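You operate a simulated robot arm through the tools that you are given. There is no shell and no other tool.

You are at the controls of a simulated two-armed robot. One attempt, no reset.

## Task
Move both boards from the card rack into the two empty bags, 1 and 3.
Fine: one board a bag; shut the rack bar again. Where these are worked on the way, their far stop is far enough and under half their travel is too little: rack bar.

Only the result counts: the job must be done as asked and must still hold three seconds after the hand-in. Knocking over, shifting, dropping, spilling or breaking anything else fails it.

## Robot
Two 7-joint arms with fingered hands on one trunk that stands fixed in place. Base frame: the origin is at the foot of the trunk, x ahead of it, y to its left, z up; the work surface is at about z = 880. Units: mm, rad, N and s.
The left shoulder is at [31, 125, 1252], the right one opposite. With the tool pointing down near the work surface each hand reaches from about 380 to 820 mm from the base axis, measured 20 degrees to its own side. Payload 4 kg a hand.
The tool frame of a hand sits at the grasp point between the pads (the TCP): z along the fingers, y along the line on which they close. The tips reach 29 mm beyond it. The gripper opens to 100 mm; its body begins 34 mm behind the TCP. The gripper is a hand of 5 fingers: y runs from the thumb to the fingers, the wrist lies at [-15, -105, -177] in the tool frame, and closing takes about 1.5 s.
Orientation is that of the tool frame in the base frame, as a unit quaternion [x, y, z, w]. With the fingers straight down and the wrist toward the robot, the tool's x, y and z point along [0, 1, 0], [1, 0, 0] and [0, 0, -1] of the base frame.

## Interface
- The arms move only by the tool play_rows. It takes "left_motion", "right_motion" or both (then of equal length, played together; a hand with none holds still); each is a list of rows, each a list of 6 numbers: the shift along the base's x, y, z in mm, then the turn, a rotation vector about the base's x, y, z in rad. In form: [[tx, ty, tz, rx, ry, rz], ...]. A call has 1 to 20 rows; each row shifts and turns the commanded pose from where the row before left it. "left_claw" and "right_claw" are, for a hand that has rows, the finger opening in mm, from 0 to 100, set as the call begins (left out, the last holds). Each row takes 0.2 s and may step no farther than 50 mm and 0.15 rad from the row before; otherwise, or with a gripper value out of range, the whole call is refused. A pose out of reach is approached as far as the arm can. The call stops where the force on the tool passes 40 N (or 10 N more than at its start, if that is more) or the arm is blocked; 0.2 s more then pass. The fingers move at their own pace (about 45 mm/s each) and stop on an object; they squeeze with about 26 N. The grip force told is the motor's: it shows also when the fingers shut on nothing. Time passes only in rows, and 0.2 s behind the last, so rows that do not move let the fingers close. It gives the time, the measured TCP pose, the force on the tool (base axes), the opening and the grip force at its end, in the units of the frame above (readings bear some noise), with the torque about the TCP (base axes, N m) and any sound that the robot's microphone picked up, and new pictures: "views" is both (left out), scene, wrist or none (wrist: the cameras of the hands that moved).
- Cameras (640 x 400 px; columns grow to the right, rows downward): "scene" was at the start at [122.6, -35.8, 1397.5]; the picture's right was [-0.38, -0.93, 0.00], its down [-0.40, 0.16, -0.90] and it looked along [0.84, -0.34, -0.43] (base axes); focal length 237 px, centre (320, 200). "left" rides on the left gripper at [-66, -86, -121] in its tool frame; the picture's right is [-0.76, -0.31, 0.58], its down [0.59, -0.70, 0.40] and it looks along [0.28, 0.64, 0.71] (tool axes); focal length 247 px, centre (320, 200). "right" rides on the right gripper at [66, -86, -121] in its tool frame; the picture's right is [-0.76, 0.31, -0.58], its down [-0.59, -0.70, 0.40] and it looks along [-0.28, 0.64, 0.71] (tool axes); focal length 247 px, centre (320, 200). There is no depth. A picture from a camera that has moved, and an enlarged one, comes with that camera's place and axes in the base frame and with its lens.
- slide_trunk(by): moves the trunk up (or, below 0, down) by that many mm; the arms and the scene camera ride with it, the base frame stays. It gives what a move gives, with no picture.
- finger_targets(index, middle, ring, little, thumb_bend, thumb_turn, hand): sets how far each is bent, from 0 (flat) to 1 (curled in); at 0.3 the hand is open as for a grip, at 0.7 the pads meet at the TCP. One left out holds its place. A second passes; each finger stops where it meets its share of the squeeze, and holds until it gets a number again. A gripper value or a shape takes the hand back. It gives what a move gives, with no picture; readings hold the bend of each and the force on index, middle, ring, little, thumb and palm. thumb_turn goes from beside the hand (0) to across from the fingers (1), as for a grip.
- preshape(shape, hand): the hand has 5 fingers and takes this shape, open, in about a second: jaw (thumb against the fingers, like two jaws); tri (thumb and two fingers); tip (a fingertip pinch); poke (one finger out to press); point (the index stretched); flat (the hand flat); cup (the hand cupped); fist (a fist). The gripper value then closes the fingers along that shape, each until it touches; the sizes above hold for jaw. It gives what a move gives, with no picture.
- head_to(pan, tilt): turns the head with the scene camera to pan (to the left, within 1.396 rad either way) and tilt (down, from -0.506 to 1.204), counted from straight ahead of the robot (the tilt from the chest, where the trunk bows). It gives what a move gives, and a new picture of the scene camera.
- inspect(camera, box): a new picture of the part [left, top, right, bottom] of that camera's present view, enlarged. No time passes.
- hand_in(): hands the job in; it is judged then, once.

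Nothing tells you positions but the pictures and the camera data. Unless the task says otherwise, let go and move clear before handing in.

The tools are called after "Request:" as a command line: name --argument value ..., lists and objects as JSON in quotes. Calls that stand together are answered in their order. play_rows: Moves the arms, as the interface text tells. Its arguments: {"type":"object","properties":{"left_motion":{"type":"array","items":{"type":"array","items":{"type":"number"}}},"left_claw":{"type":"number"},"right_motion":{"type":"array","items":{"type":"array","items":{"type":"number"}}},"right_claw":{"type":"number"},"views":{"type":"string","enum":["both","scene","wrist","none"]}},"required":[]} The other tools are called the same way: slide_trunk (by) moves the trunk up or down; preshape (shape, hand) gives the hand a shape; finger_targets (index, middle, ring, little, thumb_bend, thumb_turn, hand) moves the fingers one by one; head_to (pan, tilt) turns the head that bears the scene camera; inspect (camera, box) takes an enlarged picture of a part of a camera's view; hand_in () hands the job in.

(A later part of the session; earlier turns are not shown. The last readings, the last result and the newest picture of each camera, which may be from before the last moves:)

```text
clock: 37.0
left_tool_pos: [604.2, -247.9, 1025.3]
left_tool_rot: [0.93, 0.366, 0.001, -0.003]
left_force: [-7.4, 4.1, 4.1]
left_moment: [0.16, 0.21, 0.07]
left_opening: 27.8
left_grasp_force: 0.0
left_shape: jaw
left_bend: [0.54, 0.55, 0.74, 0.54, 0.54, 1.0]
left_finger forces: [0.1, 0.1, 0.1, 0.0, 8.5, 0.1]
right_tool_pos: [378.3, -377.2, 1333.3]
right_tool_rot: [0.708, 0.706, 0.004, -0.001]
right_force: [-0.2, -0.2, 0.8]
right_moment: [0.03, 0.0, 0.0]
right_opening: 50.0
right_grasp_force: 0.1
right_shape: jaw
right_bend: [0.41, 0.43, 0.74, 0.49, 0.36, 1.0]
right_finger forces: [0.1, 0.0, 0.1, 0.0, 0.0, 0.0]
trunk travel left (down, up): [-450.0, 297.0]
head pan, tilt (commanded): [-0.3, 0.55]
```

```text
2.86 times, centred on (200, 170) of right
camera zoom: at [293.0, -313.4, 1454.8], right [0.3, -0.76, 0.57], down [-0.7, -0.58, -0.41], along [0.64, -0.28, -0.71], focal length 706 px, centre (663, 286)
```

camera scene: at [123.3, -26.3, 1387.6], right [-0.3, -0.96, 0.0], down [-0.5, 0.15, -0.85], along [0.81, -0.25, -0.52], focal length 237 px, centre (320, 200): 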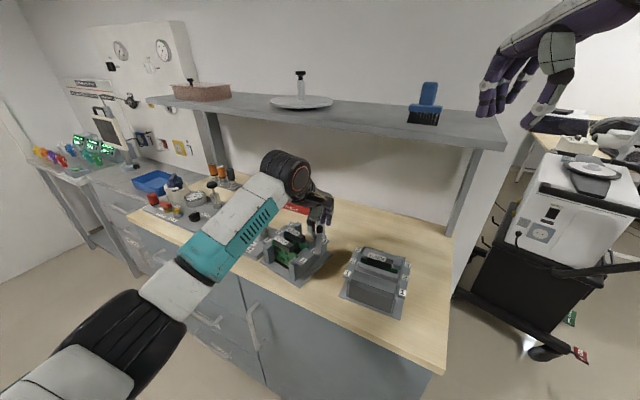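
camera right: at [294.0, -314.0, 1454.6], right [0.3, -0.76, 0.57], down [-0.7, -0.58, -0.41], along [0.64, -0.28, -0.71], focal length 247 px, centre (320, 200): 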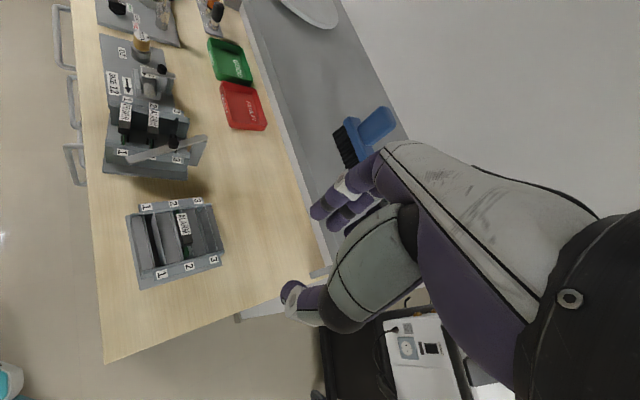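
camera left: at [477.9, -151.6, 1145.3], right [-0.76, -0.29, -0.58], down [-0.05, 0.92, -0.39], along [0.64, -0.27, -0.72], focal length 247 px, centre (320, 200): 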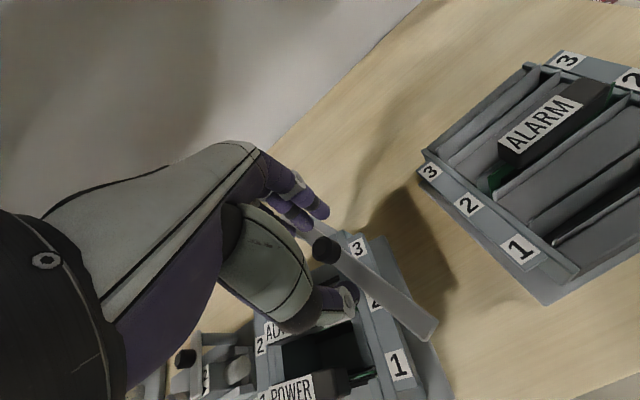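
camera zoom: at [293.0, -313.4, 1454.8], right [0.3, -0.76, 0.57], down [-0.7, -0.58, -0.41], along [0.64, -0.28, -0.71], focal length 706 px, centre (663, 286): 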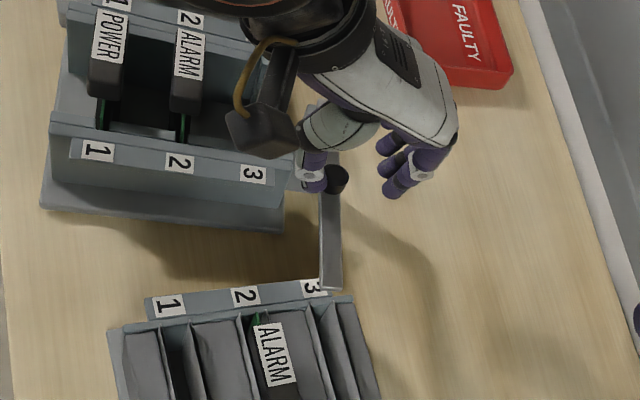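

The thumb now reads 8.5 N with the bar no longer turning, so the far stop (about 90°) is reached. I back off, rise, and look over the whole scene.

Request:
play_rows --left_motion '[[-4, 3, 0, 0, 0, 0], [0, 0, 10, 0, 0, 0], [0, 0, 25, 0, 0, 0], [0, 0, 30, 0, 0, 0], [-5, 20, 30, 0, 0, 0], [-10, 35, 20, 0, 0, 0], [-15, 40, 10, 0, 0, 0], [-20, 40, 0, 0, 0, 0], [-20, 40, 0, 0, 0, 0], [0, 0, 0, 0, 0, 0], [0, 0, 0, 0, 0, 0]]' --left_claw 60 --views "both"

Request:
inspect --camera "left" --box '[320, 130, 520, 300]'

Request:
inspect --camera "right" --box '[90, 70, 250, 210]'

Request:
inspect --camera "scene" --box '[200, 180, 420, 310]'

```text
clock: 39.4
left_tool_pos: [531.6, -68.8, 1149.2]
left_tool_rot: [0.93, 0.367, 0.0, -0.003]
left_force: [-0.1, -0.1, 0.2]
left_moment: [-0.03, -0.01, -0.01]
left_opening: 59.8
left_grasp_force: 0.1
left_shape: jaw
left_bend: [0.39, 0.39, 0.73, 0.45, 0.3, 1.0]
left_finger forces: [0.1, 0.0, 0.0, 0.0, 0.1, 0.1]
right_tool_pos: [380.6, -378.5, 1332.7]
right_tool_rot: [0.708, 0.707, 0.004, -0.001]
right_force: [0.6, 0.1, 0.4]
right_moment: [-0.01, 0.03, 0.0]
right_opening: 50.1
right_grasp_force: 0.1
right_shape: jaw
right_bend: [0.41, 0.43, 0.74, 0.49, 0.36, 1.0]
right_finger forces: [0.0, 0.1, 0.1, 0.1, 0.1, 0.0]
trunk travel left (down, up): [-450.0, 297.0]
head pan, tilt (commanded): [-0.3, 0.55]
camera scene: at [123.2, -25.7, 1387.7], right [-0.3, -0.96, 0.0], down [-0.5, 0.15, -0.85], along [0.81, -0.25, -0.52], focal length 237 px, centre (320, 200)
camera left: at [425.0, -52.0, 1270.1], right [-0.76, -0.29, -0.58], down [-0.05, 0.92, -0.39], along [0.64, -0.27, -0.72], focal length 247 px, centre (320, 200)
```

scene: 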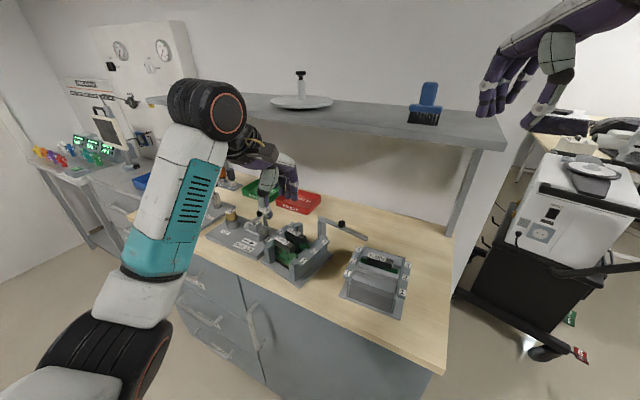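
left: 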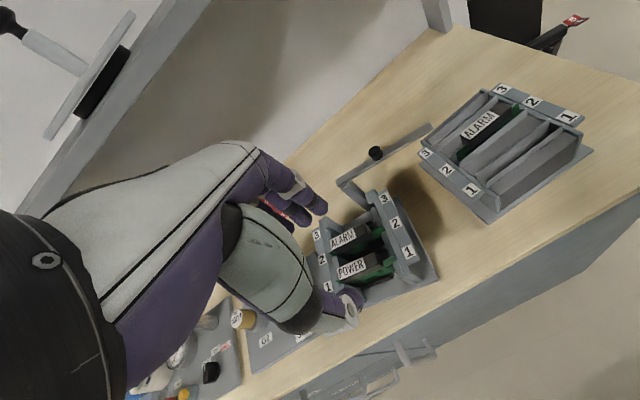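

```text
2.35 times, centred on (420, 215) of left
camera zoom: at [425.0, -52.0, 1270.1], right [-0.76, -0.29, -0.58], down [-0.05, 0.92, -0.39], along [0.64, -0.27, -0.72], focal length 581 px, centre (85, 165)
```

zoom: 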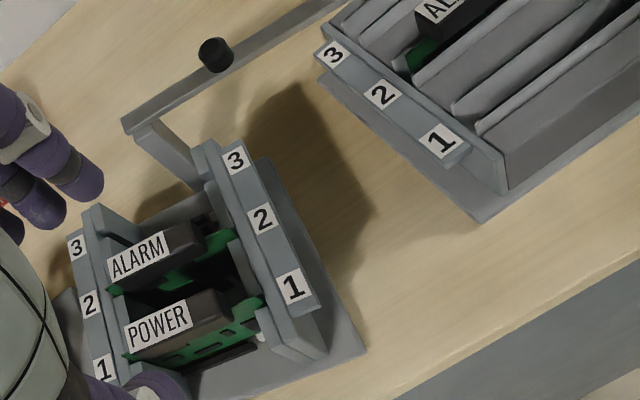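

```text
2.86 times, centred on (170, 140) of right
camera zoom: at [294.3, -313.5, 1454.5], right [0.3, -0.76, 0.57], down [-0.7, -0.58, -0.41], along [0.64, -0.28, -0.71], focal length 706 px, centre (749, 371)
```

zoom: 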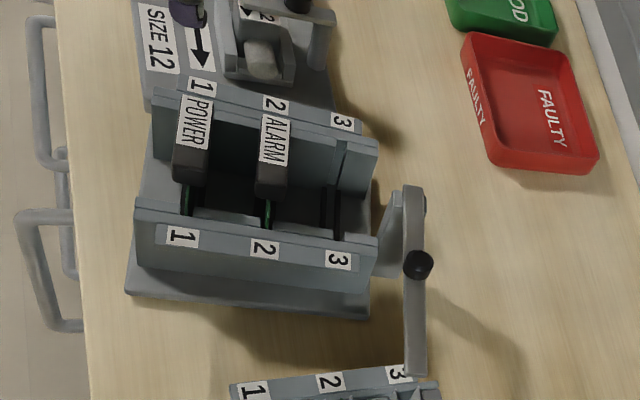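

```text
2.91 times, centred on (310, 245) of scene
camera zoom: at [123.2, -25.7, 1387.7], right [-0.3, -0.96, 0.0], down [-0.5, 0.15, -0.85], along [0.81, -0.25, -0.52], focal length 689 px, centre (349, 69)
```

zoom: 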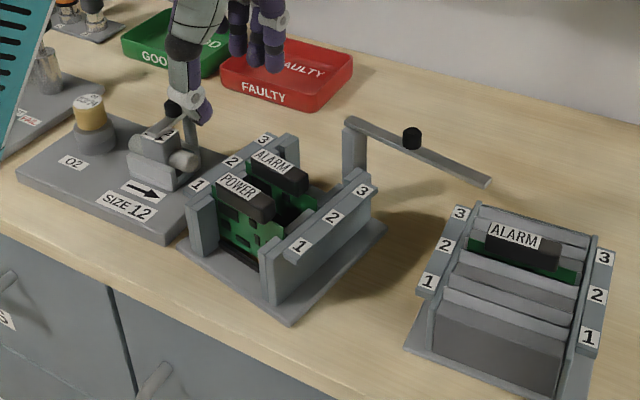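

The bar stands open at its stop (about 89°), but with the rack shifted its end overhangs the bag stand. I will take hold of the rack's post with the left hand and put the rack back where it stood.

Request:
play_rows --left_motion '[[23, -25, -10, 0, 0, -0.024], [23, -25, -15, 0, 0, -0.024], [23, -25, -20, 0, 0, -0.023], [23, -25, -20, 0, 0, -0.023], [23, -26, -20, 0, 0, -0.023], [0, 0, 0, 0, 0, 0], [0, 0, 0, 0, 0, 0]]' --left_claw 50 --views "both"

Request:
inspect --camera "left" --box '[220, 140, 420, 340]'

Request:
inspect --camera "right" --box '[90, 70, 250, 210]'

```text
clock: 41.0
left_tool_pos: [645.7, -197.9, 1065.9]
left_tool_rot: [0.95, 0.311, 0.0, -0.004]
left_force: [-0.7, 0.1, 0.0]
left_moment: [0.04, 0.02, -0.04]
left_opening: 50.3
left_grasp_force: 0.1
left_shape: jaw
left_bend: [0.41, 0.43, 0.74, 0.49, 0.35, 1.0]
left_finger forces: [0.0, 0.0, 0.1, 0.1, 0.1, 0.0]
right_tool_pos: [380.5, -379.9, 1333.0]
right_tool_rot: [0.708, 0.706, 0.004, -0.002]
right_force: [-0.4, 0.1, 0.3]
right_moment: [-0.02, 0.05, 0.03]
right_opening: 50.1
right_grasp_force: 0.1
right_shape: jaw
right_bend: [0.41, 0.43, 0.74, 0.49, 0.36, 1.0]
right_finger forces: [0.1, 0.0, 0.0, 0.0, 0.0, 0.1]
trunk travel left (down, up): [-450.0, 297.0]
head pan, tilt (commanded): [-0.3, 0.55]
camera scene: at [123.4, -27.0, 1387.6], right [-0.3, -0.96, 0.0], down [-0.5, 0.15, -0.85], along [0.81, -0.25, -0.52], focal length 237 px, centre (320, 200)
camera left: at [541.7, -168.5, 1186.0], right [-0.79, -0.2, -0.58], down [0.06, 0.92, -0.39], along [0.61, -0.34, -0.72], focal length 247 px, centre (320, 200)
```

scene: 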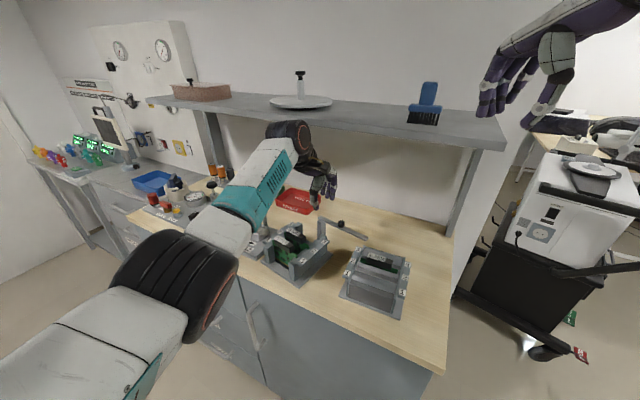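
left: 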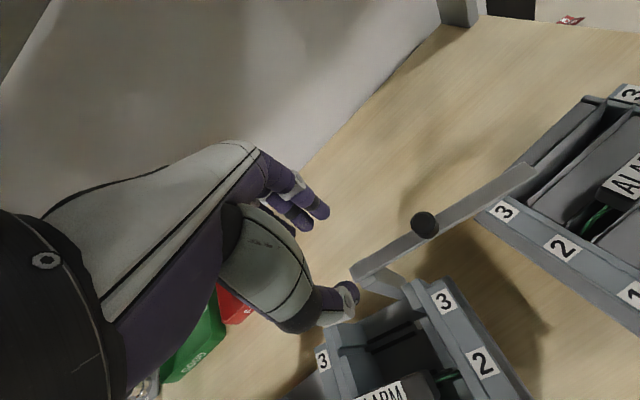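

```text
2.00 times, centred on (320, 240) of left
camera zoom: at [541.7, -168.5, 1186.0], right [-0.79, -0.2, -0.58], down [0.06, 0.92, -0.39], along [0.61, -0.34, -0.72], focal length 494 px, centre (320, 120)
```

zoom: 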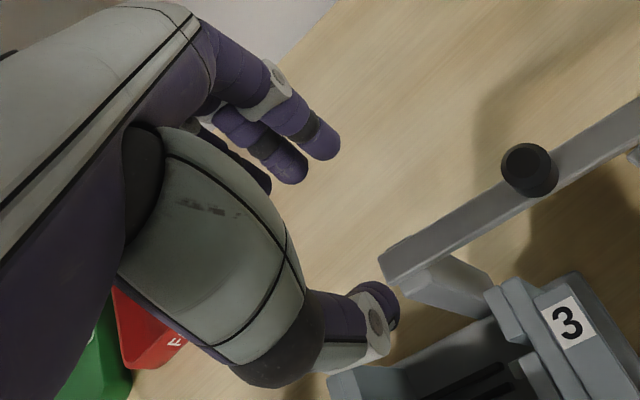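

```text
2.86 times, centred on (170, 140) of right
camera zoom: at [294.5, -314.8, 1454.1], right [0.3, -0.76, 0.57], down [-0.7, -0.58, -0.41], along [0.64, -0.28, -0.71], focal length 706 px, centre (749, 371)
```

zoom: 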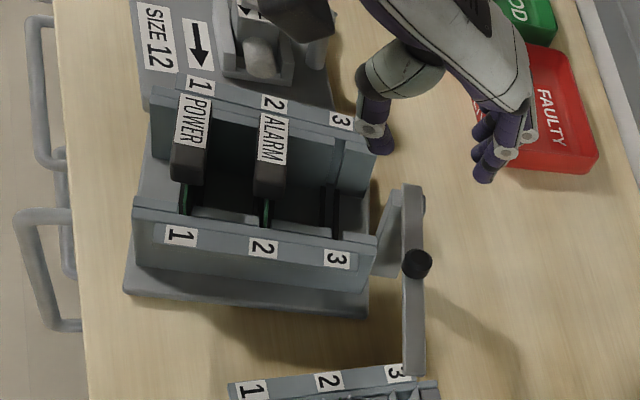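

The post is right under the hand. I descend so the thumb goes in front of it and the fingers behind it.

Request:
play_rows --left_motion '[[-1, 3, -25, 0, 0, 0], [0, 0, -25, 0, 0, 0], [0, 0, -20, 0, 0, 0], [0, 0, -15, 0, 0, 0], [0, 0, -10, 0, 0, 0], [0, 0, -6, 0, 0, 0], [0, 0, 0, 0, 0, 0]]' --views "none"

Request:
inspect --camera "left" --box '[220, 140, 420, 340]'

Request:
inspect --camera "right" --box '[90, 70, 250, 210]'

Request:
inspect --camera "scene" --box '[240, 160, 380, 290]'

```text
clock: 42.6
left_tool_pos: [645.6, -193.3, 964.2]
left_tool_rot: [0.95, 0.311, 0.0, -0.004]
left_force: [-0.3, -0.3, 0.1]
left_moment: [-0.01, 0.02, -0.03]
left_opening: 50.3
left_grasp_force: 0.1
left_shape: jaw
left_bend: [0.41, 0.43, 0.74, 0.49, 0.35, 1.0]
left_finger forces: [0.1, 0.1, 0.1, 0.0, 0.0, 0.1]
right_tool_pos: [380.6, -377.9, 1332.3]
right_tool_rot: [0.708, 0.707, 0.005, -0.001]
right_force: [-0.6, 0.6, 0.3]
right_moment: [0.01, 0.01, -0.03]
right_opening: 50.3
right_grasp_force: 0.1
right_shape: jaw
right_bend: [0.41, 0.43, 0.74, 0.49, 0.36, 1.0]
right_finger forces: [0.0, 0.0, 0.0, 0.0, 0.0, 0.0]
trunk travel left (down, up): [-450.0, 297.0]
head pan, tilt (commanded): [-0.3, 0.55]
```

```text
2.00 times, centred on (320, 240) of left
camera zoom: at [541.0, -163.7, 1084.9], right [-0.79, -0.2, -0.58], down [0.06, 0.92, -0.39], along [0.61, -0.34, -0.72], focal length 494 px, centre (320, 120)
```

zoom: 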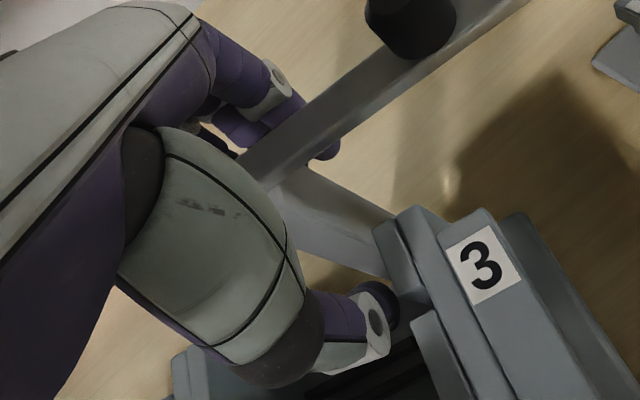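

```text
2.86 times, centred on (170, 140) of right
camera zoom: at [294.4, -314.2, 1454.3], right [0.3, -0.76, 0.57], down [-0.7, -0.58, -0.41], along [0.64, -0.28, -0.71], focal length 706 px, centre (749, 371)
```

zoom: 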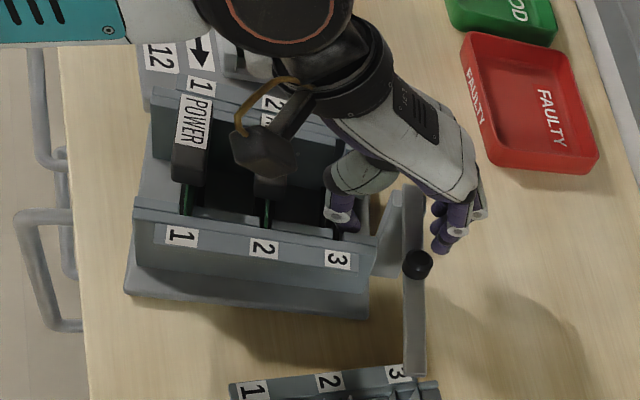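

```text
3.08 times, centred on (310, 225) of scene
camera zoom: at [123.3, -26.4, 1387.6], right [-0.3, -0.96, 0.0], down [-0.5, 0.15, -0.85], along [0.81, -0.25, -0.52], focal length 729 px, centre (351, 123)
```

zoom: 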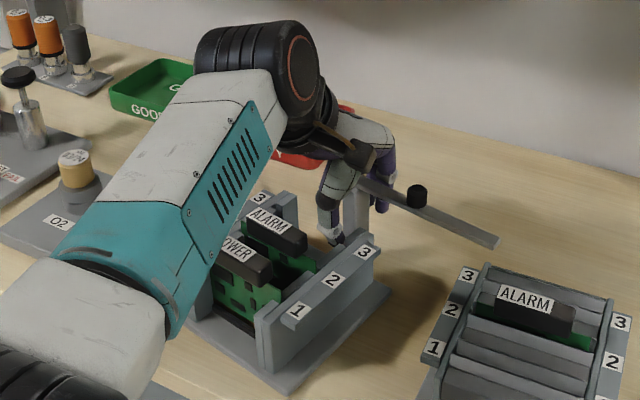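

The thumb is in front of the post and the fingers behind. I close on it.

Request:
play_rows --left_motion '[[0, 0, 0, 0, 0, 0], [0, 0, 0, 0, 0, 0], [0, 0, 0, 0, 0, 0], [0, 0, 0, 0, 0, 0], [0, 0, 0, 0, 0, 0], [0, 0, 0, 0, 0, 0], [0, 0, 0, 0, 0, 0]]' --left_claw 2 --views "none"

Request:
inspect --camera "left" --box '[220, 140, 420, 340]'

Request:
inspect --camera "right" --box '[90, 70, 250, 210]'

```text
clock: 44.2
left_tool_pos: [646.2, -192.1, 963.1]
left_tool_rot: [0.95, 0.311, 0.001, -0.004]
left_force: [-1.4, 5.0, -1.2]
left_moment: [0.06, -0.01, 0.09]
left_opening: 17.0
left_grasp_force: 25.6
left_shape: jaw
left_bend: [0.6, 0.6, 0.71, 0.64, 0.55, 1.0]
left_finger forces: [15.2, 7.9, 0.0, 0.0, 24.3, 0.0]
right_tool_pos: [379.5, -377.5, 1332.4]
right_tool_rot: [0.708, 0.706, 0.003, -0.001]
right_force: [-0.8, -0.6, -0.6]
right_moment: [-0.02, 0.0, 0.0]
right_opening: 50.1
right_grasp_force: 0.1
right_shape: jaw
right_bend: [0.41, 0.43, 0.74, 0.49, 0.36, 1.0]
right_finger forces: [0.1, 0.1, 0.0, 0.0, 0.0, 0.1]
trunk travel left (down, up): [-450.0, 297.0]
head pan, tilt (commanded): [-0.3, 0.55]
```

```text
2.00 times, centred on (320, 240) of left
camera zoom: at [541.1, -162.8, 1085.1], right [-0.79, -0.2, -0.58], down [0.06, 0.92, -0.39], along [0.61, -0.34, -0.72], focal length 494 px, centre (320, 120)
```

zoom: 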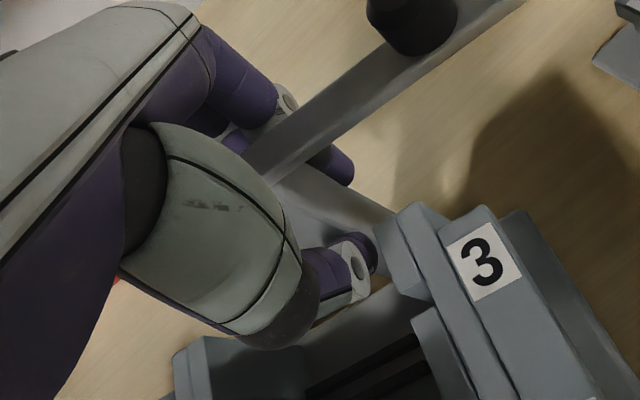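

```text
2.86 times, centred on (170, 140) of right
camera zoom: at [294.3, -313.5, 1454.5], right [0.3, -0.76, 0.57], down [-0.7, -0.58, -0.41], along [0.64, -0.28, -0.71], focal length 706 px, centre (749, 371)
```

zoom: 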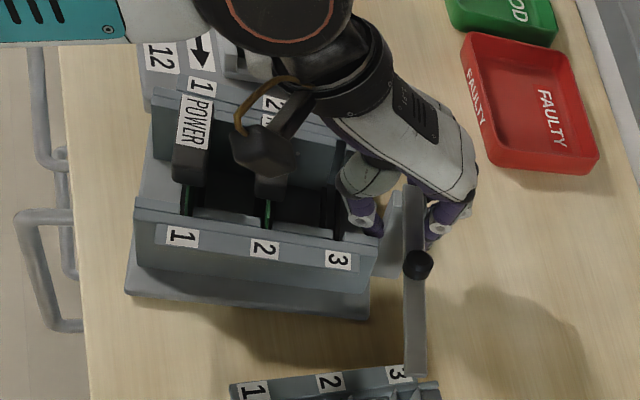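

I have the post firmly (17 mm). Now I move the rack back in small steps, with a slight turn.

Request:
play_rows --left_motion '[[4, 1, 0, 0, 0, 0.02], [4, 1, 0, 0, 0, 0.02], [4, 1, 0, 0, 0, 0.02], [0, 0, 0, 0, 0, 0]]' --views "none"

Request:
inspect --camera "right" --box '[90, 70, 250, 210]'

Request:
inspect --camera "scene" --box '[200, 180, 420, 310]'

```text
clock: 45.2
left_tool_pos: [657.8, -192.0, 964.8]
left_tool_rot: [0.94, 0.341, 0.001, -0.003]
left_force: [-7.0, 0.0, 0.9]
left_moment: [-0.02, 0.13, 0.02]
left_opening: 16.5
left_grasp_force: 25.9
left_shape: jaw
left_bend: [0.61, 0.6, 0.71, 0.64, 0.55, 1.0]
left_finger forces: [15.4, 5.5, 0.1, 0.0, 23.8, 0.0]
right_tool_pos: [380.1, -379.2, 1332.1]
right_tool_rot: [0.708, 0.706, 0.004, -0.003]
right_force: [1.3, 0.3, -0.3]
right_moment: [-0.03, 0.01, 0.0]
right_opening: 50.0
right_grasp_force: 0.1
right_shape: jaw
right_bend: [0.41, 0.43, 0.74, 0.49, 0.36, 1.0]
right_finger forces: [0.0, 0.0, 0.0, 0.0, 0.0, 0.0]
trunk travel left (down, up): [-450.0, 297.0]
head pan, tilt (commanded): [-0.3, 0.55]
```

```text
2.86 times, centred on (170, 140) of right
camera zoom: at [293.7, -314.4, 1454.3], right [0.3, -0.76, 0.57], down [-0.7, -0.58, -0.41], along [0.64, -0.28, -0.71], focal length 706 px, centre (749, 371)
```

zoom: 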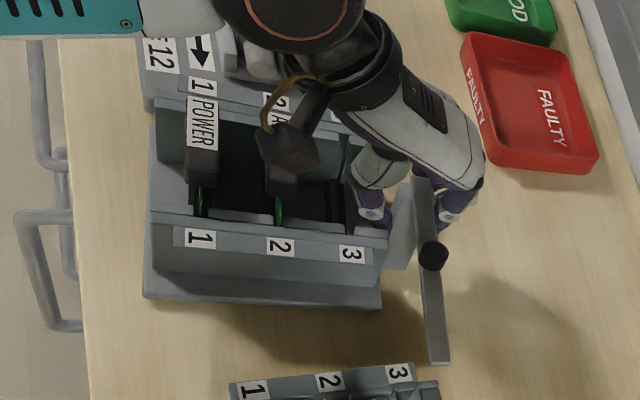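

```text
2.91 times, centred on (310, 245) of scene
camera zoom: at [122.7, -26.6, 1387.6], right [-0.3, -0.96, 0.0], down [-0.5, 0.15, -0.85], along [0.81, -0.25, -0.52], focal length 689 px, centre (349, 69)
```

zoom: 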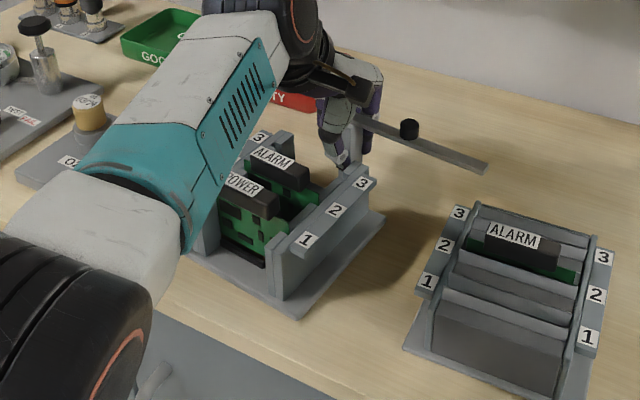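

The rack follows the hand well. It still needs about (19, 8) mm at the post and 4°, so I continue.

Request:
play_rows --left_motion '[[4, 2, 0, 0, 0, 0.013], [4, 2, 0, 0, 0, 0.013], [4, 2, 0, 0, 0, 0.013], [3.5, 1.5, 0, 0, 0, 0.013], [0, 0, 0, 0, 0, 0.01], [0, 0, 0, 0, 0, 0]]' --views "none"

Request:
inspect --camera "right" --box '[90, 70, 250, 210]'

Request:
inspect --camera "scene" --box '[200, 180, 420, 310]'

```text
clock: 46.6
left_tool_pos: [672.7, -184.4, 963.9]
left_tool_rot: [0.929, 0.369, 0.0, -0.003]
left_force: [-4.7, -6.1, 1.1]
left_moment: [-0.15, 0.05, 0.0]
left_opening: 16.2
left_grasp_force: 25.7
left_shape: jaw
left_bend: [0.6, 0.6, 0.71, 0.64, 0.57, 1.0]
left_finger forces: [17.4, 6.7, 0.2, 0.0, 22.2, 0.0]
right_tool_pos: [380.1, -379.6, 1332.0]
right_tool_rot: [0.708, 0.706, 0.004, -0.002]
right_force: [1.3, 1.3, 0.2]
right_moment: [0.0, 0.02, -0.01]
right_opening: 50.2
right_grasp_force: 0.1
right_shape: jaw
right_bend: [0.41, 0.43, 0.74, 0.49, 0.36, 1.0]
right_finger forces: [0.0, 0.1, 0.0, 0.0, 0.0, 0.1]
trunk travel left (down, up): [-450.0, 297.0]
head pan, tilt (commanded): [-0.3, 0.55]
```

```text
2.86 times, centred on (170, 140) of right
camera zoom: at [293.8, -315.0, 1454.2], right [0.3, -0.76, 0.57], down [-0.7, -0.58, -0.41], along [0.64, -0.28, -0.71], focal length 706 px, centre (749, 371)
```

zoom: 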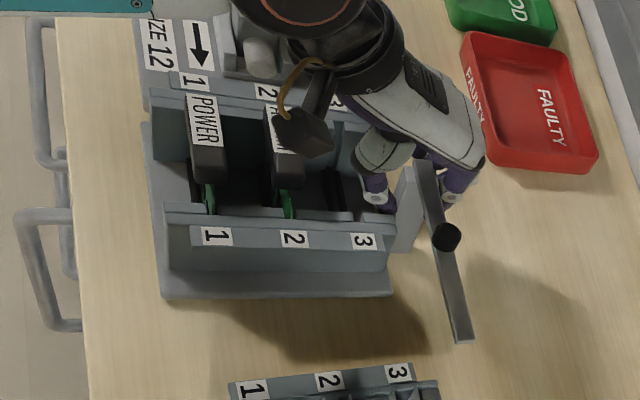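

```text
2.91 times, centred on (310, 245) of scene
camera zoom: at [122.7, -27.2, 1387.7], right [-0.3, -0.96, 0.0], down [-0.5, 0.16, -0.85], along [0.81, -0.25, -0.52], focal length 689 px, centre (349, 69)
```

zoom: 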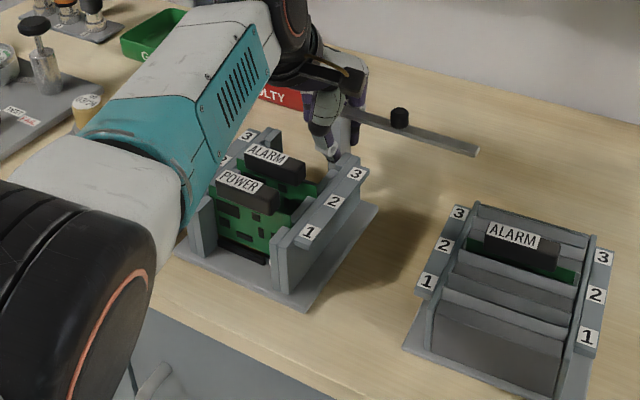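

Nearly there; by the labels it needs about (5, 3) mm more at the post and 1.4° back.

Request:
play_rows --left_motion '[[2.5, 1.8, 0, 0, 0, -0.012], [2.5, 1.8, 0, 0, 0, -0.014], [0, 0, 0, 0, 0, 0]]' --views "none"

Request:
inspect --camera "scene" --box '[200, 180, 420, 310]'

Request:
inspect --camera "right" --box '[90, 70, 250, 210]'

```text
clock: 47.3
left_tool_pos: [677.6, -178.7, 964.7]
left_tool_rot: [0.934, 0.358, 0.001, -0.003]
left_force: [0.2, -6.7, 0.5]
left_moment: [-0.18, -0.03, 0.07]
left_opening: 15.7
left_grasp_force: 26.2
left_shape: jaw
left_bend: [0.59, 0.6, 0.71, 0.64, 0.73, 1.0]
left_finger forces: [19.5, 8.7, 0.0, 0.0, 20.9, 0.0]
right_tool_pos: [381.0, -379.3, 1332.7]
right_tool_rot: [0.708, 0.706, 0.005, -0.002]
right_force: [-0.7, 0.6, 0.3]
right_moment: [-0.01, -0.02, 0.0]
right_opening: 49.9
right_grasp_force: 0.1
right_shape: jaw
right_bend: [0.41, 0.43, 0.74, 0.49, 0.36, 1.0]
right_finger forces: [0.0, 0.1, 0.0, 0.0, 0.1, 0.0]
trunk travel left (down, up): [-450.0, 297.0]
head pan, tilt (commanded): [-0.3, 0.55]
stopped in row 3 (left hand): the arm was blocked; the commanded pose is now the measured one
```

```text
2.91 times, centred on (310, 245) of scene
camera zoom: at [123.3, -26.4, 1387.6], right [-0.3, -0.96, 0.0], down [-0.5, 0.15, -0.85], along [0.81, -0.25, -0.52], focal length 689 px, centre (349, 69)
```

zoom: 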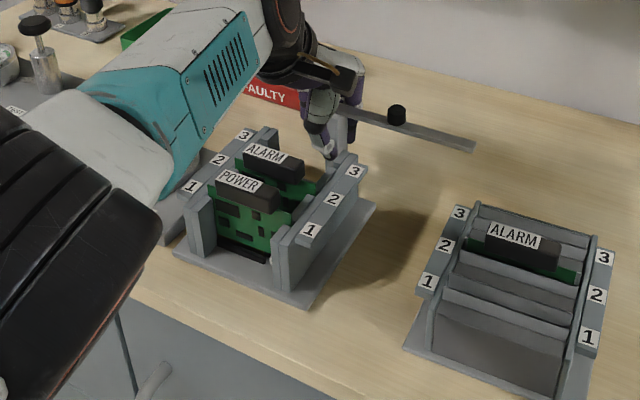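

```text
2.86 times, centred on (170, 140) of right
camera zoom: at [294.4, -315.4, 1454.3], right [0.3, -0.76, 0.57], down [-0.7, -0.58, -0.41], along [0.64, -0.28, -0.71], focal length 706 px, centre (749, 371)
```

zoom: 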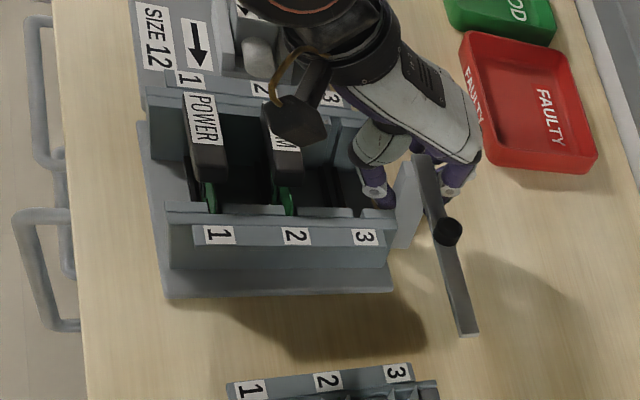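

The rack is within about 4 mm but turned about 2.6° too far. I turn it back about the post.

Request:
play_rows --left_motion '[[0, -1.5, 0, 0, 0, -0.015], [0, -1.5, 0, 0, 0, -0.015], [0, -1, 0, 0, 0, -0.015], [0, 0, 0, 0, 0, -0.01], [0, 0, 0, 0, 0, 0]]' --views "none"

Request:
inspect --camera "scene" --box '[200, 180, 420, 310]'

Request:
inspect --camera "left" --box '[220, 140, 420, 340]'

```text
clock: 48.5
left_tool_pos: [675.1, -178.2, 962.3]
left_tool_rot: [0.942, 0.334, 0.005, -0.002]
left_force: [17.5, -1.0, 20.9]
left_moment: [-0.21, -0.46, 0.37]
left_opening: 16.5
left_grasp_force: 26.5
left_shape: jaw
left_bend: [0.57, 0.58, 0.71, 0.64, 0.74, 1.0]
left_finger forces: [24.8, 17.2, 0.1, 0.0, 21.1, 0.1]
left hand out of reach, approached as far as the arm can: row 3
right_tool_pos: [379.7, -379.8, 1332.6]
right_tool_rot: [0.708, 0.706, 0.004, -0.001]
right_force: [0.9, -0.5, 0.5]
right_moment: [0.02, -0.01, 0.01]
right_opening: 50.1
right_grasp_force: 0.1
right_shape: jaw
right_bend: [0.41, 0.43, 0.74, 0.49, 0.36, 1.0]
right_finger forces: [0.0, 0.0, 0.1, 0.0, 0.0, 0.0]
trunk travel left (down, up): [-450.0, 297.0]
head pan, tilt (commanded): [-0.3, 0.55]
```

```text
2.91 times, centred on (310, 245) of scene
camera zoom: at [123.2, -26.0, 1387.8], right [-0.3, -0.96, 0.0], down [-0.5, 0.15, -0.85], along [0.81, -0.25, -0.52], focal length 689 px, centre (349, 69)
```

zoom: 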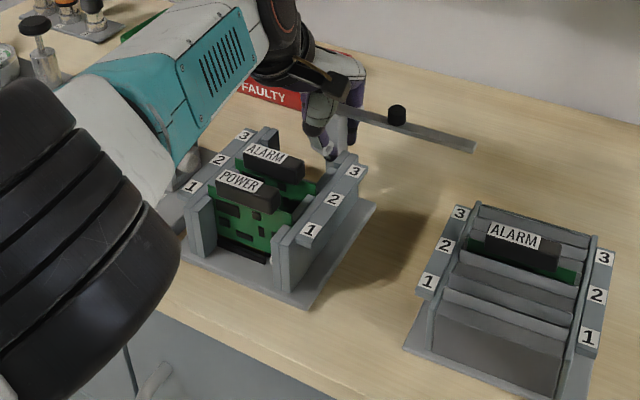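

```text
2.00 times, centred on (320, 240) of left
camera zoom: at [567.5, -153.8, 1082.9], right [-0.78, -0.23, -0.59], down [0.02, 0.92, -0.39], along [0.63, -0.31, -0.71], focal length 494 px, centre (320, 120)
```

zoom: 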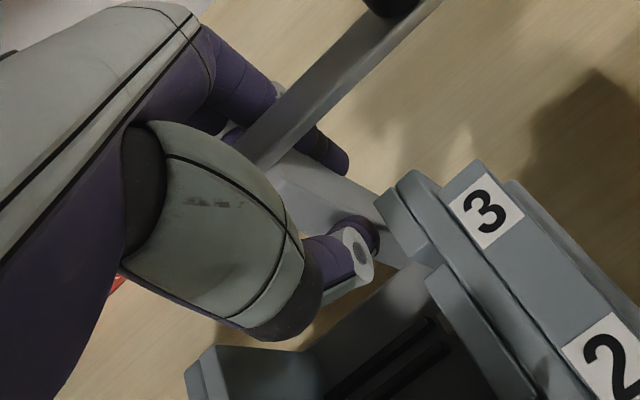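

The left arm is near the limit of its reach there and forces have risen, so I let go of the post now. The rack is close to its first place.

Request:
play_rows --left_motion '[[0, 0, 0, 0, 0, 0], [0, 0, 0, 0, 0, 0], [0, 0, 0, 0, 0, 0], [0, 0, 0, 0, 0, 0]]' --left_claw 50 --views "none"

Request:
inspect --camera "left" --box '[220, 140, 420, 340]'

Request:
inspect --camera "scene" --box '[200, 180, 420, 310]'

```text
clock: 49.5
left_tool_pos: [670.4, -181.2, 959.5]
left_tool_rot: [0.944, 0.331, 0.001, -0.003]
left_force: [-0.6, -0.4, 0.9]
left_moment: [0.06, 0.0, 0.01]
left_opening: 49.5
left_grasp_force: 0.1
left_shape: jaw
left_bend: [0.41, 0.43, 0.74, 0.49, 0.35, 1.0]
left_finger forces: [0.1, 0.1, 0.0, 0.0, 0.1, 0.0]
right_tool_pos: [379.3, -378.9, 1333.2]
right_tool_rot: [0.708, 0.706, 0.003, -0.001]
right_force: [0.2, -0.2, 0.1]
right_moment: [-0.02, -0.01, 0.03]
right_opening: 49.8
right_grasp_force: 0.1
right_shape: jaw
right_bend: [0.41, 0.43, 0.74, 0.49, 0.36, 1.0]
right_finger forces: [0.0, 0.1, 0.1, 0.0, 0.0, 0.0]
trunk travel left (down, up): [-450.0, 297.0]
head pan, tilt (commanded): [-0.3, 0.55]
```

```text
2.00 times, centred on (320, 240) of left
camera zoom: at [565.0, -155.7, 1080.3], right [-0.78, -0.23, -0.58], down [0.02, 0.92, -0.39], along [0.62, -0.32, -0.72], focal length 494 px, centre (320, 120)
```

zoom: 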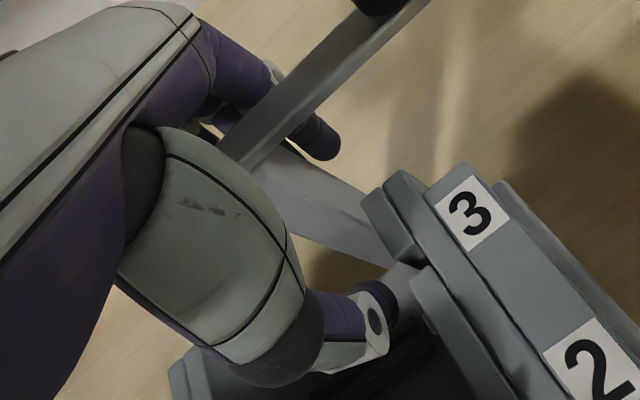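

```text
2.91 times, centred on (310, 245) of scene
camera zoom: at [123.4, -25.3, 1387.5], right [-0.3, -0.96, 0.0], down [-0.5, 0.15, -0.85], along [0.81, -0.25, -0.52], focal length 689 px, centre (349, 69)
```

zoom: 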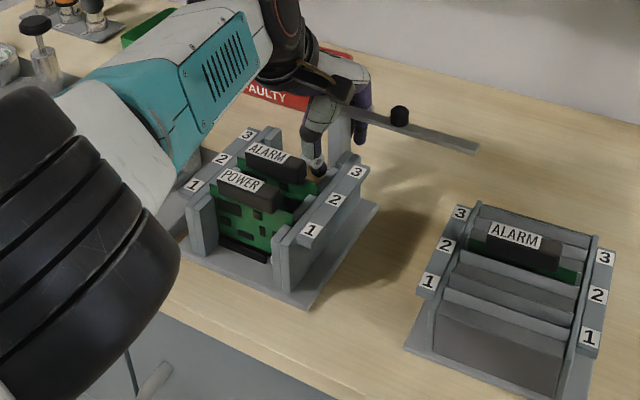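

Request:
play_rows --left_motion '[[0, 0, 8, 0, 0, 0], [0, 0, 12, 0, 0, 0], [0, 0, 20, 0, 0, 0], [0, 0, 30, 0, 0, 0], [-10, 5, 35, 0, 0, 0], [-20, 15, 35, 0, 0, 0], [-30, 20, 30, 0, 0, 0.03], [-30, 25, 15, 0, 0, 0.03], [0, 0, 0, 0, 0, 0], [0, 0, 0, 0, 0, 0]]' --views "both"

Request:
inspect --camera "scene" --box '[200, 180, 420, 310]'

Request:
inspect --camera "right" --box '[90, 70, 250, 210]'

Request:
inspect --camera "left" --box '[320, 180, 520, 350]'

```text
clock: 51.7
left_tool_pos: [695.1, -147.5, 1143.8]
left_tool_rot: [0.932, 0.361, 0.001, -0.004]
left_force: [-0.1, 0.3, 0.5]
left_moment: [0.0, -0.03, -0.01]
left_opening: 49.9
left_grasp_force: 0.1
left_shape: jaw
left_bend: [0.41, 0.43, 0.74, 0.49, 0.35, 1.0]
left_finger forces: [0.0, 0.1, 0.0, 0.0, 0.0, 0.0]
left hand out of reach, approached as far as the arm can: row 1, 2, 3, 4, 5, 6, 7, 8
right_tool_pos: [380.7, -379.5, 1331.9]
right_tool_rot: [0.708, 0.706, 0.004, -0.002]
right_force: [-0.6, 0.7, -0.1]
right_moment: [-0.03, 0.01, 0.0]
right_opening: 49.9
right_grasp_force: 0.0
right_shape: jaw
right_bend: [0.41, 0.43, 0.74, 0.49, 0.36, 1.0]
right_finger forces: [0.0, 0.0, 0.0, 0.0, 0.1, 0.0]
trunk travel left (down, up): [-450.0, 297.0]
head pan, tilt (commanded): [-0.3, 0.55]
camera scene: at [123.3, -26.1, 1387.6], right [-0.3, -0.96, 0.0], down [-0.5, 0.15, -0.85], along [0.81, -0.25, -0.52], focal length 237 px, centre (320, 200)
camera left: at [588.7, -130.0, 1264.6], right [-0.77, -0.28, -0.58], down [-0.04, 0.92, -0.39], along [0.64, -0.28, -0.72], focal length 247 px, centre (320, 200)
```

scene: 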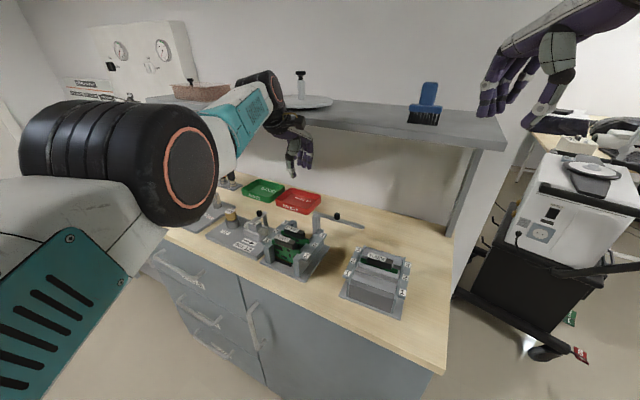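
left: 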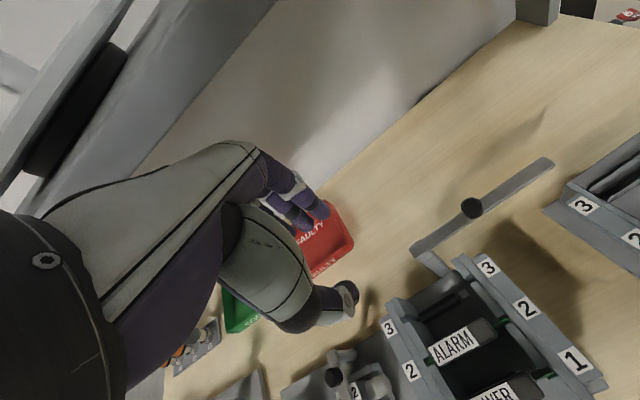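

```text
2.91 times, centred on (310, 245) of scene
camera zoom: at [123.3, -26.1, 1387.6], right [-0.3, -0.96, 0.0], down [-0.5, 0.15, -0.85], along [0.81, -0.25, -0.52], focal length 689 px, centre (349, 69)
```

zoom: 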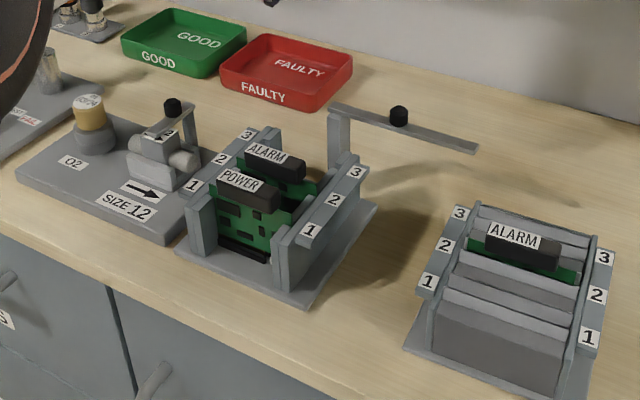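

```text
2.86 times, centred on (170, 140) of right
camera zoom: at [294.4, -315.1, 1454.4], right [0.3, -0.76, 0.57], down [-0.7, -0.58, -0.41], along [0.64, -0.28, -0.71], focal length 706 px, centre (749, 371)
```

zoom: 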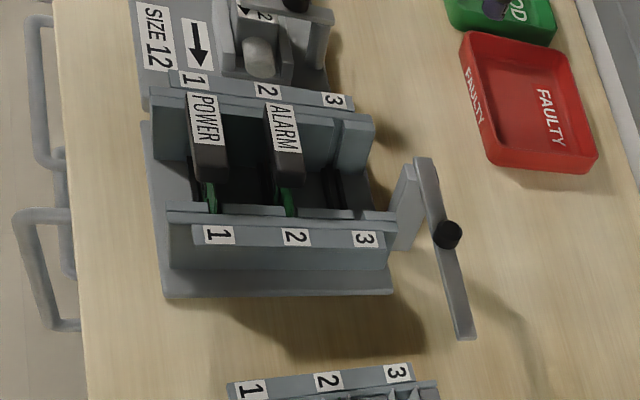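

```text
2.35 times, centred on (420, 265) of left
camera zoom: at [588.7, -130.0, 1264.6], right [-0.77, -0.28, -0.58], down [-0.04, 0.92, -0.39], along [0.64, -0.28, -0.72], focal length 581 px, centre (85, 47)
```

zoom: 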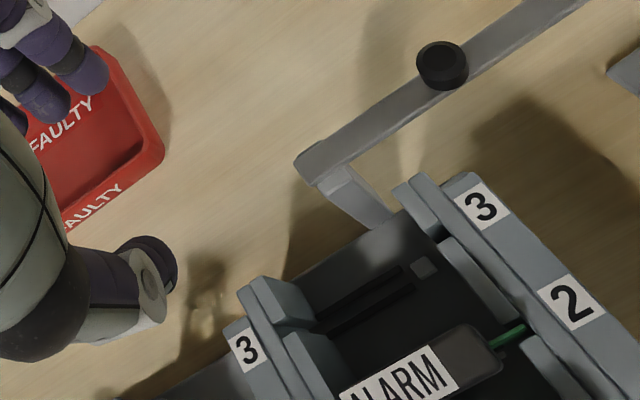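

The left hand ended short of its commanded place ("out of reach"), so I first let it settle and see where it goes.

Request:
play_rows --left_motion '[[0, 0, 5, 0, 0, 0], [0, 0, 5, 0, 0, 0], [0, 0, 5, 0, 0, 0], [0, 0, 0, 0, 0, 0], [0, 0, 0, 0, 0, 0]]' --views "scene"

```text
clock: 52.9
left_tool_pos: [696.6, -149.0, 1159.0]
left_tool_rot: [0.933, 0.361, 0.001, -0.004]
left_force: [-2.4, 1.7, -5.2]
left_moment: [-0.05, -0.07, -0.01]
left_opening: 50.1
left_grasp_force: 0.1
left_shape: jaw
left_bend: [0.41, 0.43, 0.74, 0.49, 0.35, 1.0]
left_finger forces: [0.1, 0.0, 0.0, 0.0, 0.1, 5.8]
right_tool_pos: [380.5, -379.0, 1332.5]
right_tool_rot: [0.708, 0.707, 0.004, -0.002]
right_force: [-0.2, 0.2, 0.4]
right_moment: [-0.02, -0.02, -0.02]
right_opening: 49.8
right_grasp_force: 0.1
right_shape: jaw
right_bend: [0.41, 0.43, 0.74, 0.49, 0.36, 1.0]
right_finger forces: [0.0, 0.0, 0.0, 0.0, 0.0, 0.0]
trunk travel left (down, up): [-450.0, 297.0]
head pan, tilt (commanded): [-0.3, 0.55]
camera scene: at [123.6, -26.3, 1387.5], right [-0.3, -0.96, 0.0], down [-0.5, 0.15, -0.85], along [0.81, -0.25, -0.52], focal length 237 px, centre (320, 200)
```

scene: 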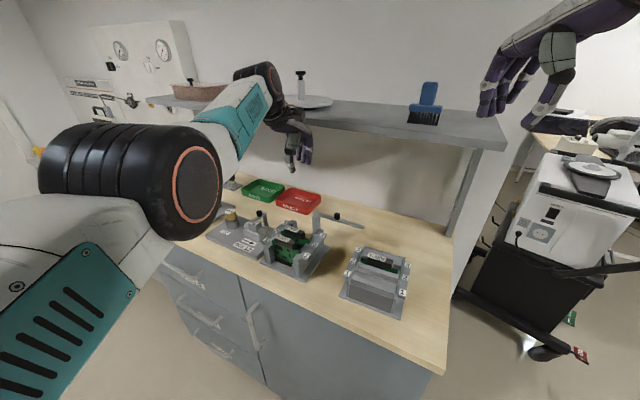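

The palm reads a 5.8 N contact, so I zoom on the left hand and arm to see what it is touching.

Request:
inspect --camera "scene" --box '[180, 50, 380, 210]'

Request:
inspect --camera "right" --box '[80, 0, 320, 180]'

Request:
inspect --camera "left" --box '[0, 0, 640, 400]'

```text
2.50 times, centred on (280, 130) of scene
camera zoom: at [123.6, -26.3, 1387.5], right [-0.3, -0.96, 0.0], down [-0.5, 0.15, -0.85], along [0.81, -0.25, -0.52], focal length 592 px, centre (420, 375)
```

zoom: 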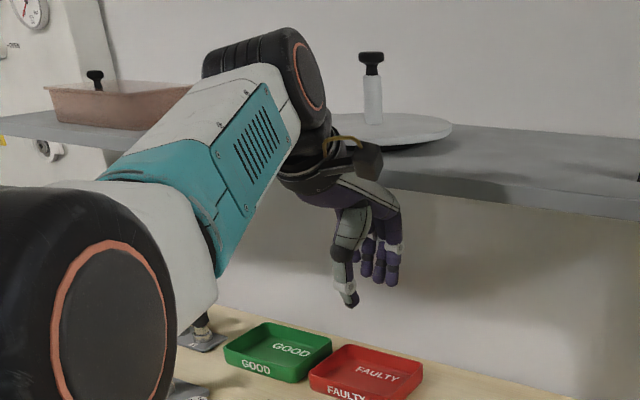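

```text
2.22 times, centred on (200, 90) of right
camera zoom: at [294.8, -315.2, 1454.2], right [0.3, -0.76, 0.57], down [-0.7, -0.58, -0.41], along [0.64, -0.28, -0.71], focal length 549 px, centre (587, 444)
```

zoom: 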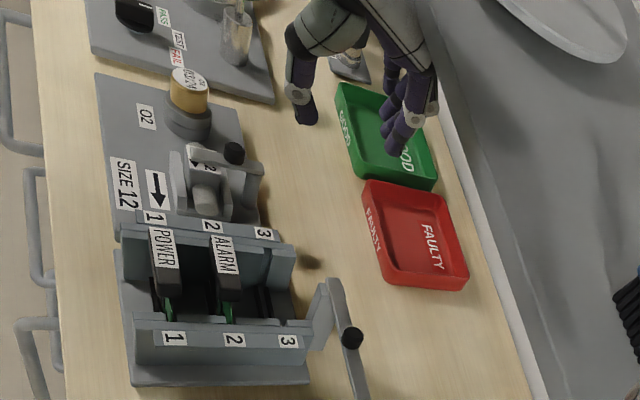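

```text
1.00 times, centred on (320, 200) of left (not enlarged: the box is as wide or as high as the picture)
camera zoom: at [588.9, -129.2, 1279.1], right [-0.77, -0.28, -0.58], down [-0.04, 0.92, -0.39], along [0.64, -0.28, -0.72], focal length 247 px, centre (320, 200)
```

zoom: 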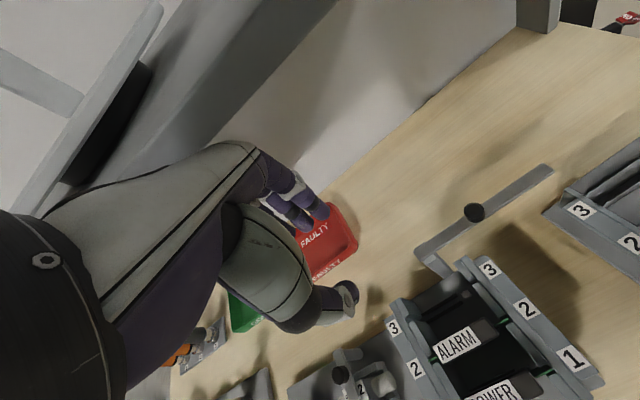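

The palm is touching the shelf: re-triangulating, its front edge is much nearer than I thought (about z 1250, right above the back of the rack), which also explains the earlier blocks. I lower the hand slightly and draw it straight back toward the robot.

Request:
play_rows --left_motion '[[0, 0, -10, 0, 0, 0], [0, 0, -10, 0, 0, 0], [-10, 10, 0, 0, 0, 0], [-14, 14, 0, 0, 0, 0], [-18, 18, 0, 0, 0, 0], [-18, 18, 0, 0, 0, 0], [-18, 18, 0, 0, 0, 0], [-18, 18, 0, 0, 0, 0], [0, 0, 0, 0, 0, 0]]' --views "both"

```text
clock: 54.9
left_tool_pos: [600.9, -52.9, 1139.2]
left_tool_rot: [0.932, 0.361, 0.001, -0.004]
left_force: [0.1, 0.0, 0.1]
left_moment: [0.01, 0.02, 0.0]
left_opening: 49.8
left_grasp_force: 0.0
left_shape: jaw
left_bend: [0.41, 0.43, 0.74, 0.49, 0.35, 1.0]
left_finger forces: [0.0, 0.1, 0.0, 0.1, 0.0, 0.1]
right_tool_pos: [381.3, -379.2, 1332.7]
right_tool_rot: [0.708, 0.706, 0.004, -0.002]
right_force: [0.9, -0.4, -0.6]
right_moment: [-0.05, -0.01, 0.01]
right_opening: 50.0
right_grasp_force: 0.2
right_shape: jaw
right_bend: [0.41, 0.43, 0.74, 0.49, 0.36, 1.0]
right_finger forces: [0.0, 0.0, 0.0, 0.0, 0.1, 0.0]
trunk travel left (down, up): [-450.0, 297.0]
head pan, tilt (commanded): [-0.3, 0.55]
camera scene: at [123.4, -26.7, 1387.6], right [-0.3, -0.96, 0.0], down [-0.5, 0.15, -0.85], along [0.81, -0.25, -0.52], focal length 237 px, centre (320, 200)
camera left: at [493.3, -34.4, 1260.3], right [-0.77, -0.28, -0.58], down [-0.04, 0.92, -0.39], along [0.64, -0.28, -0.72], focal length 247 px, centre (320, 200)
```

scene: 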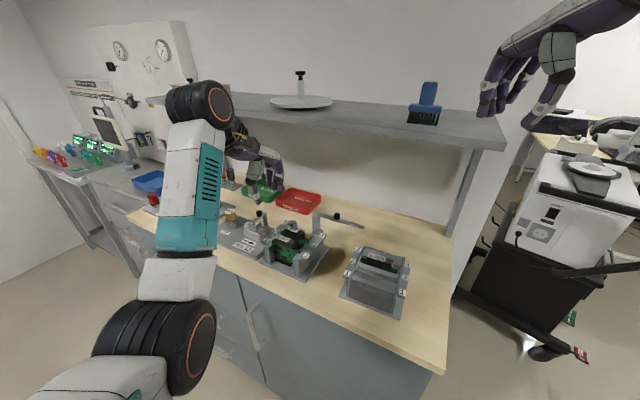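
left: 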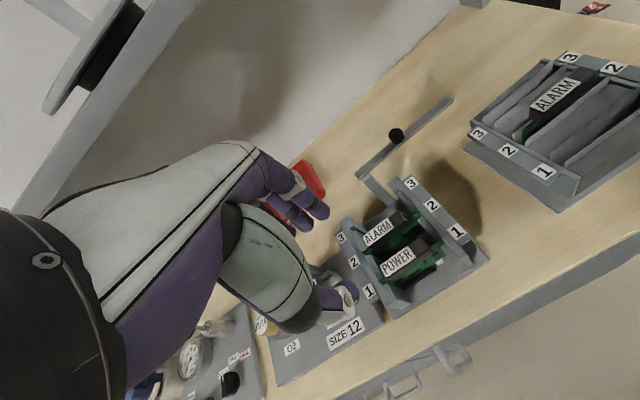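

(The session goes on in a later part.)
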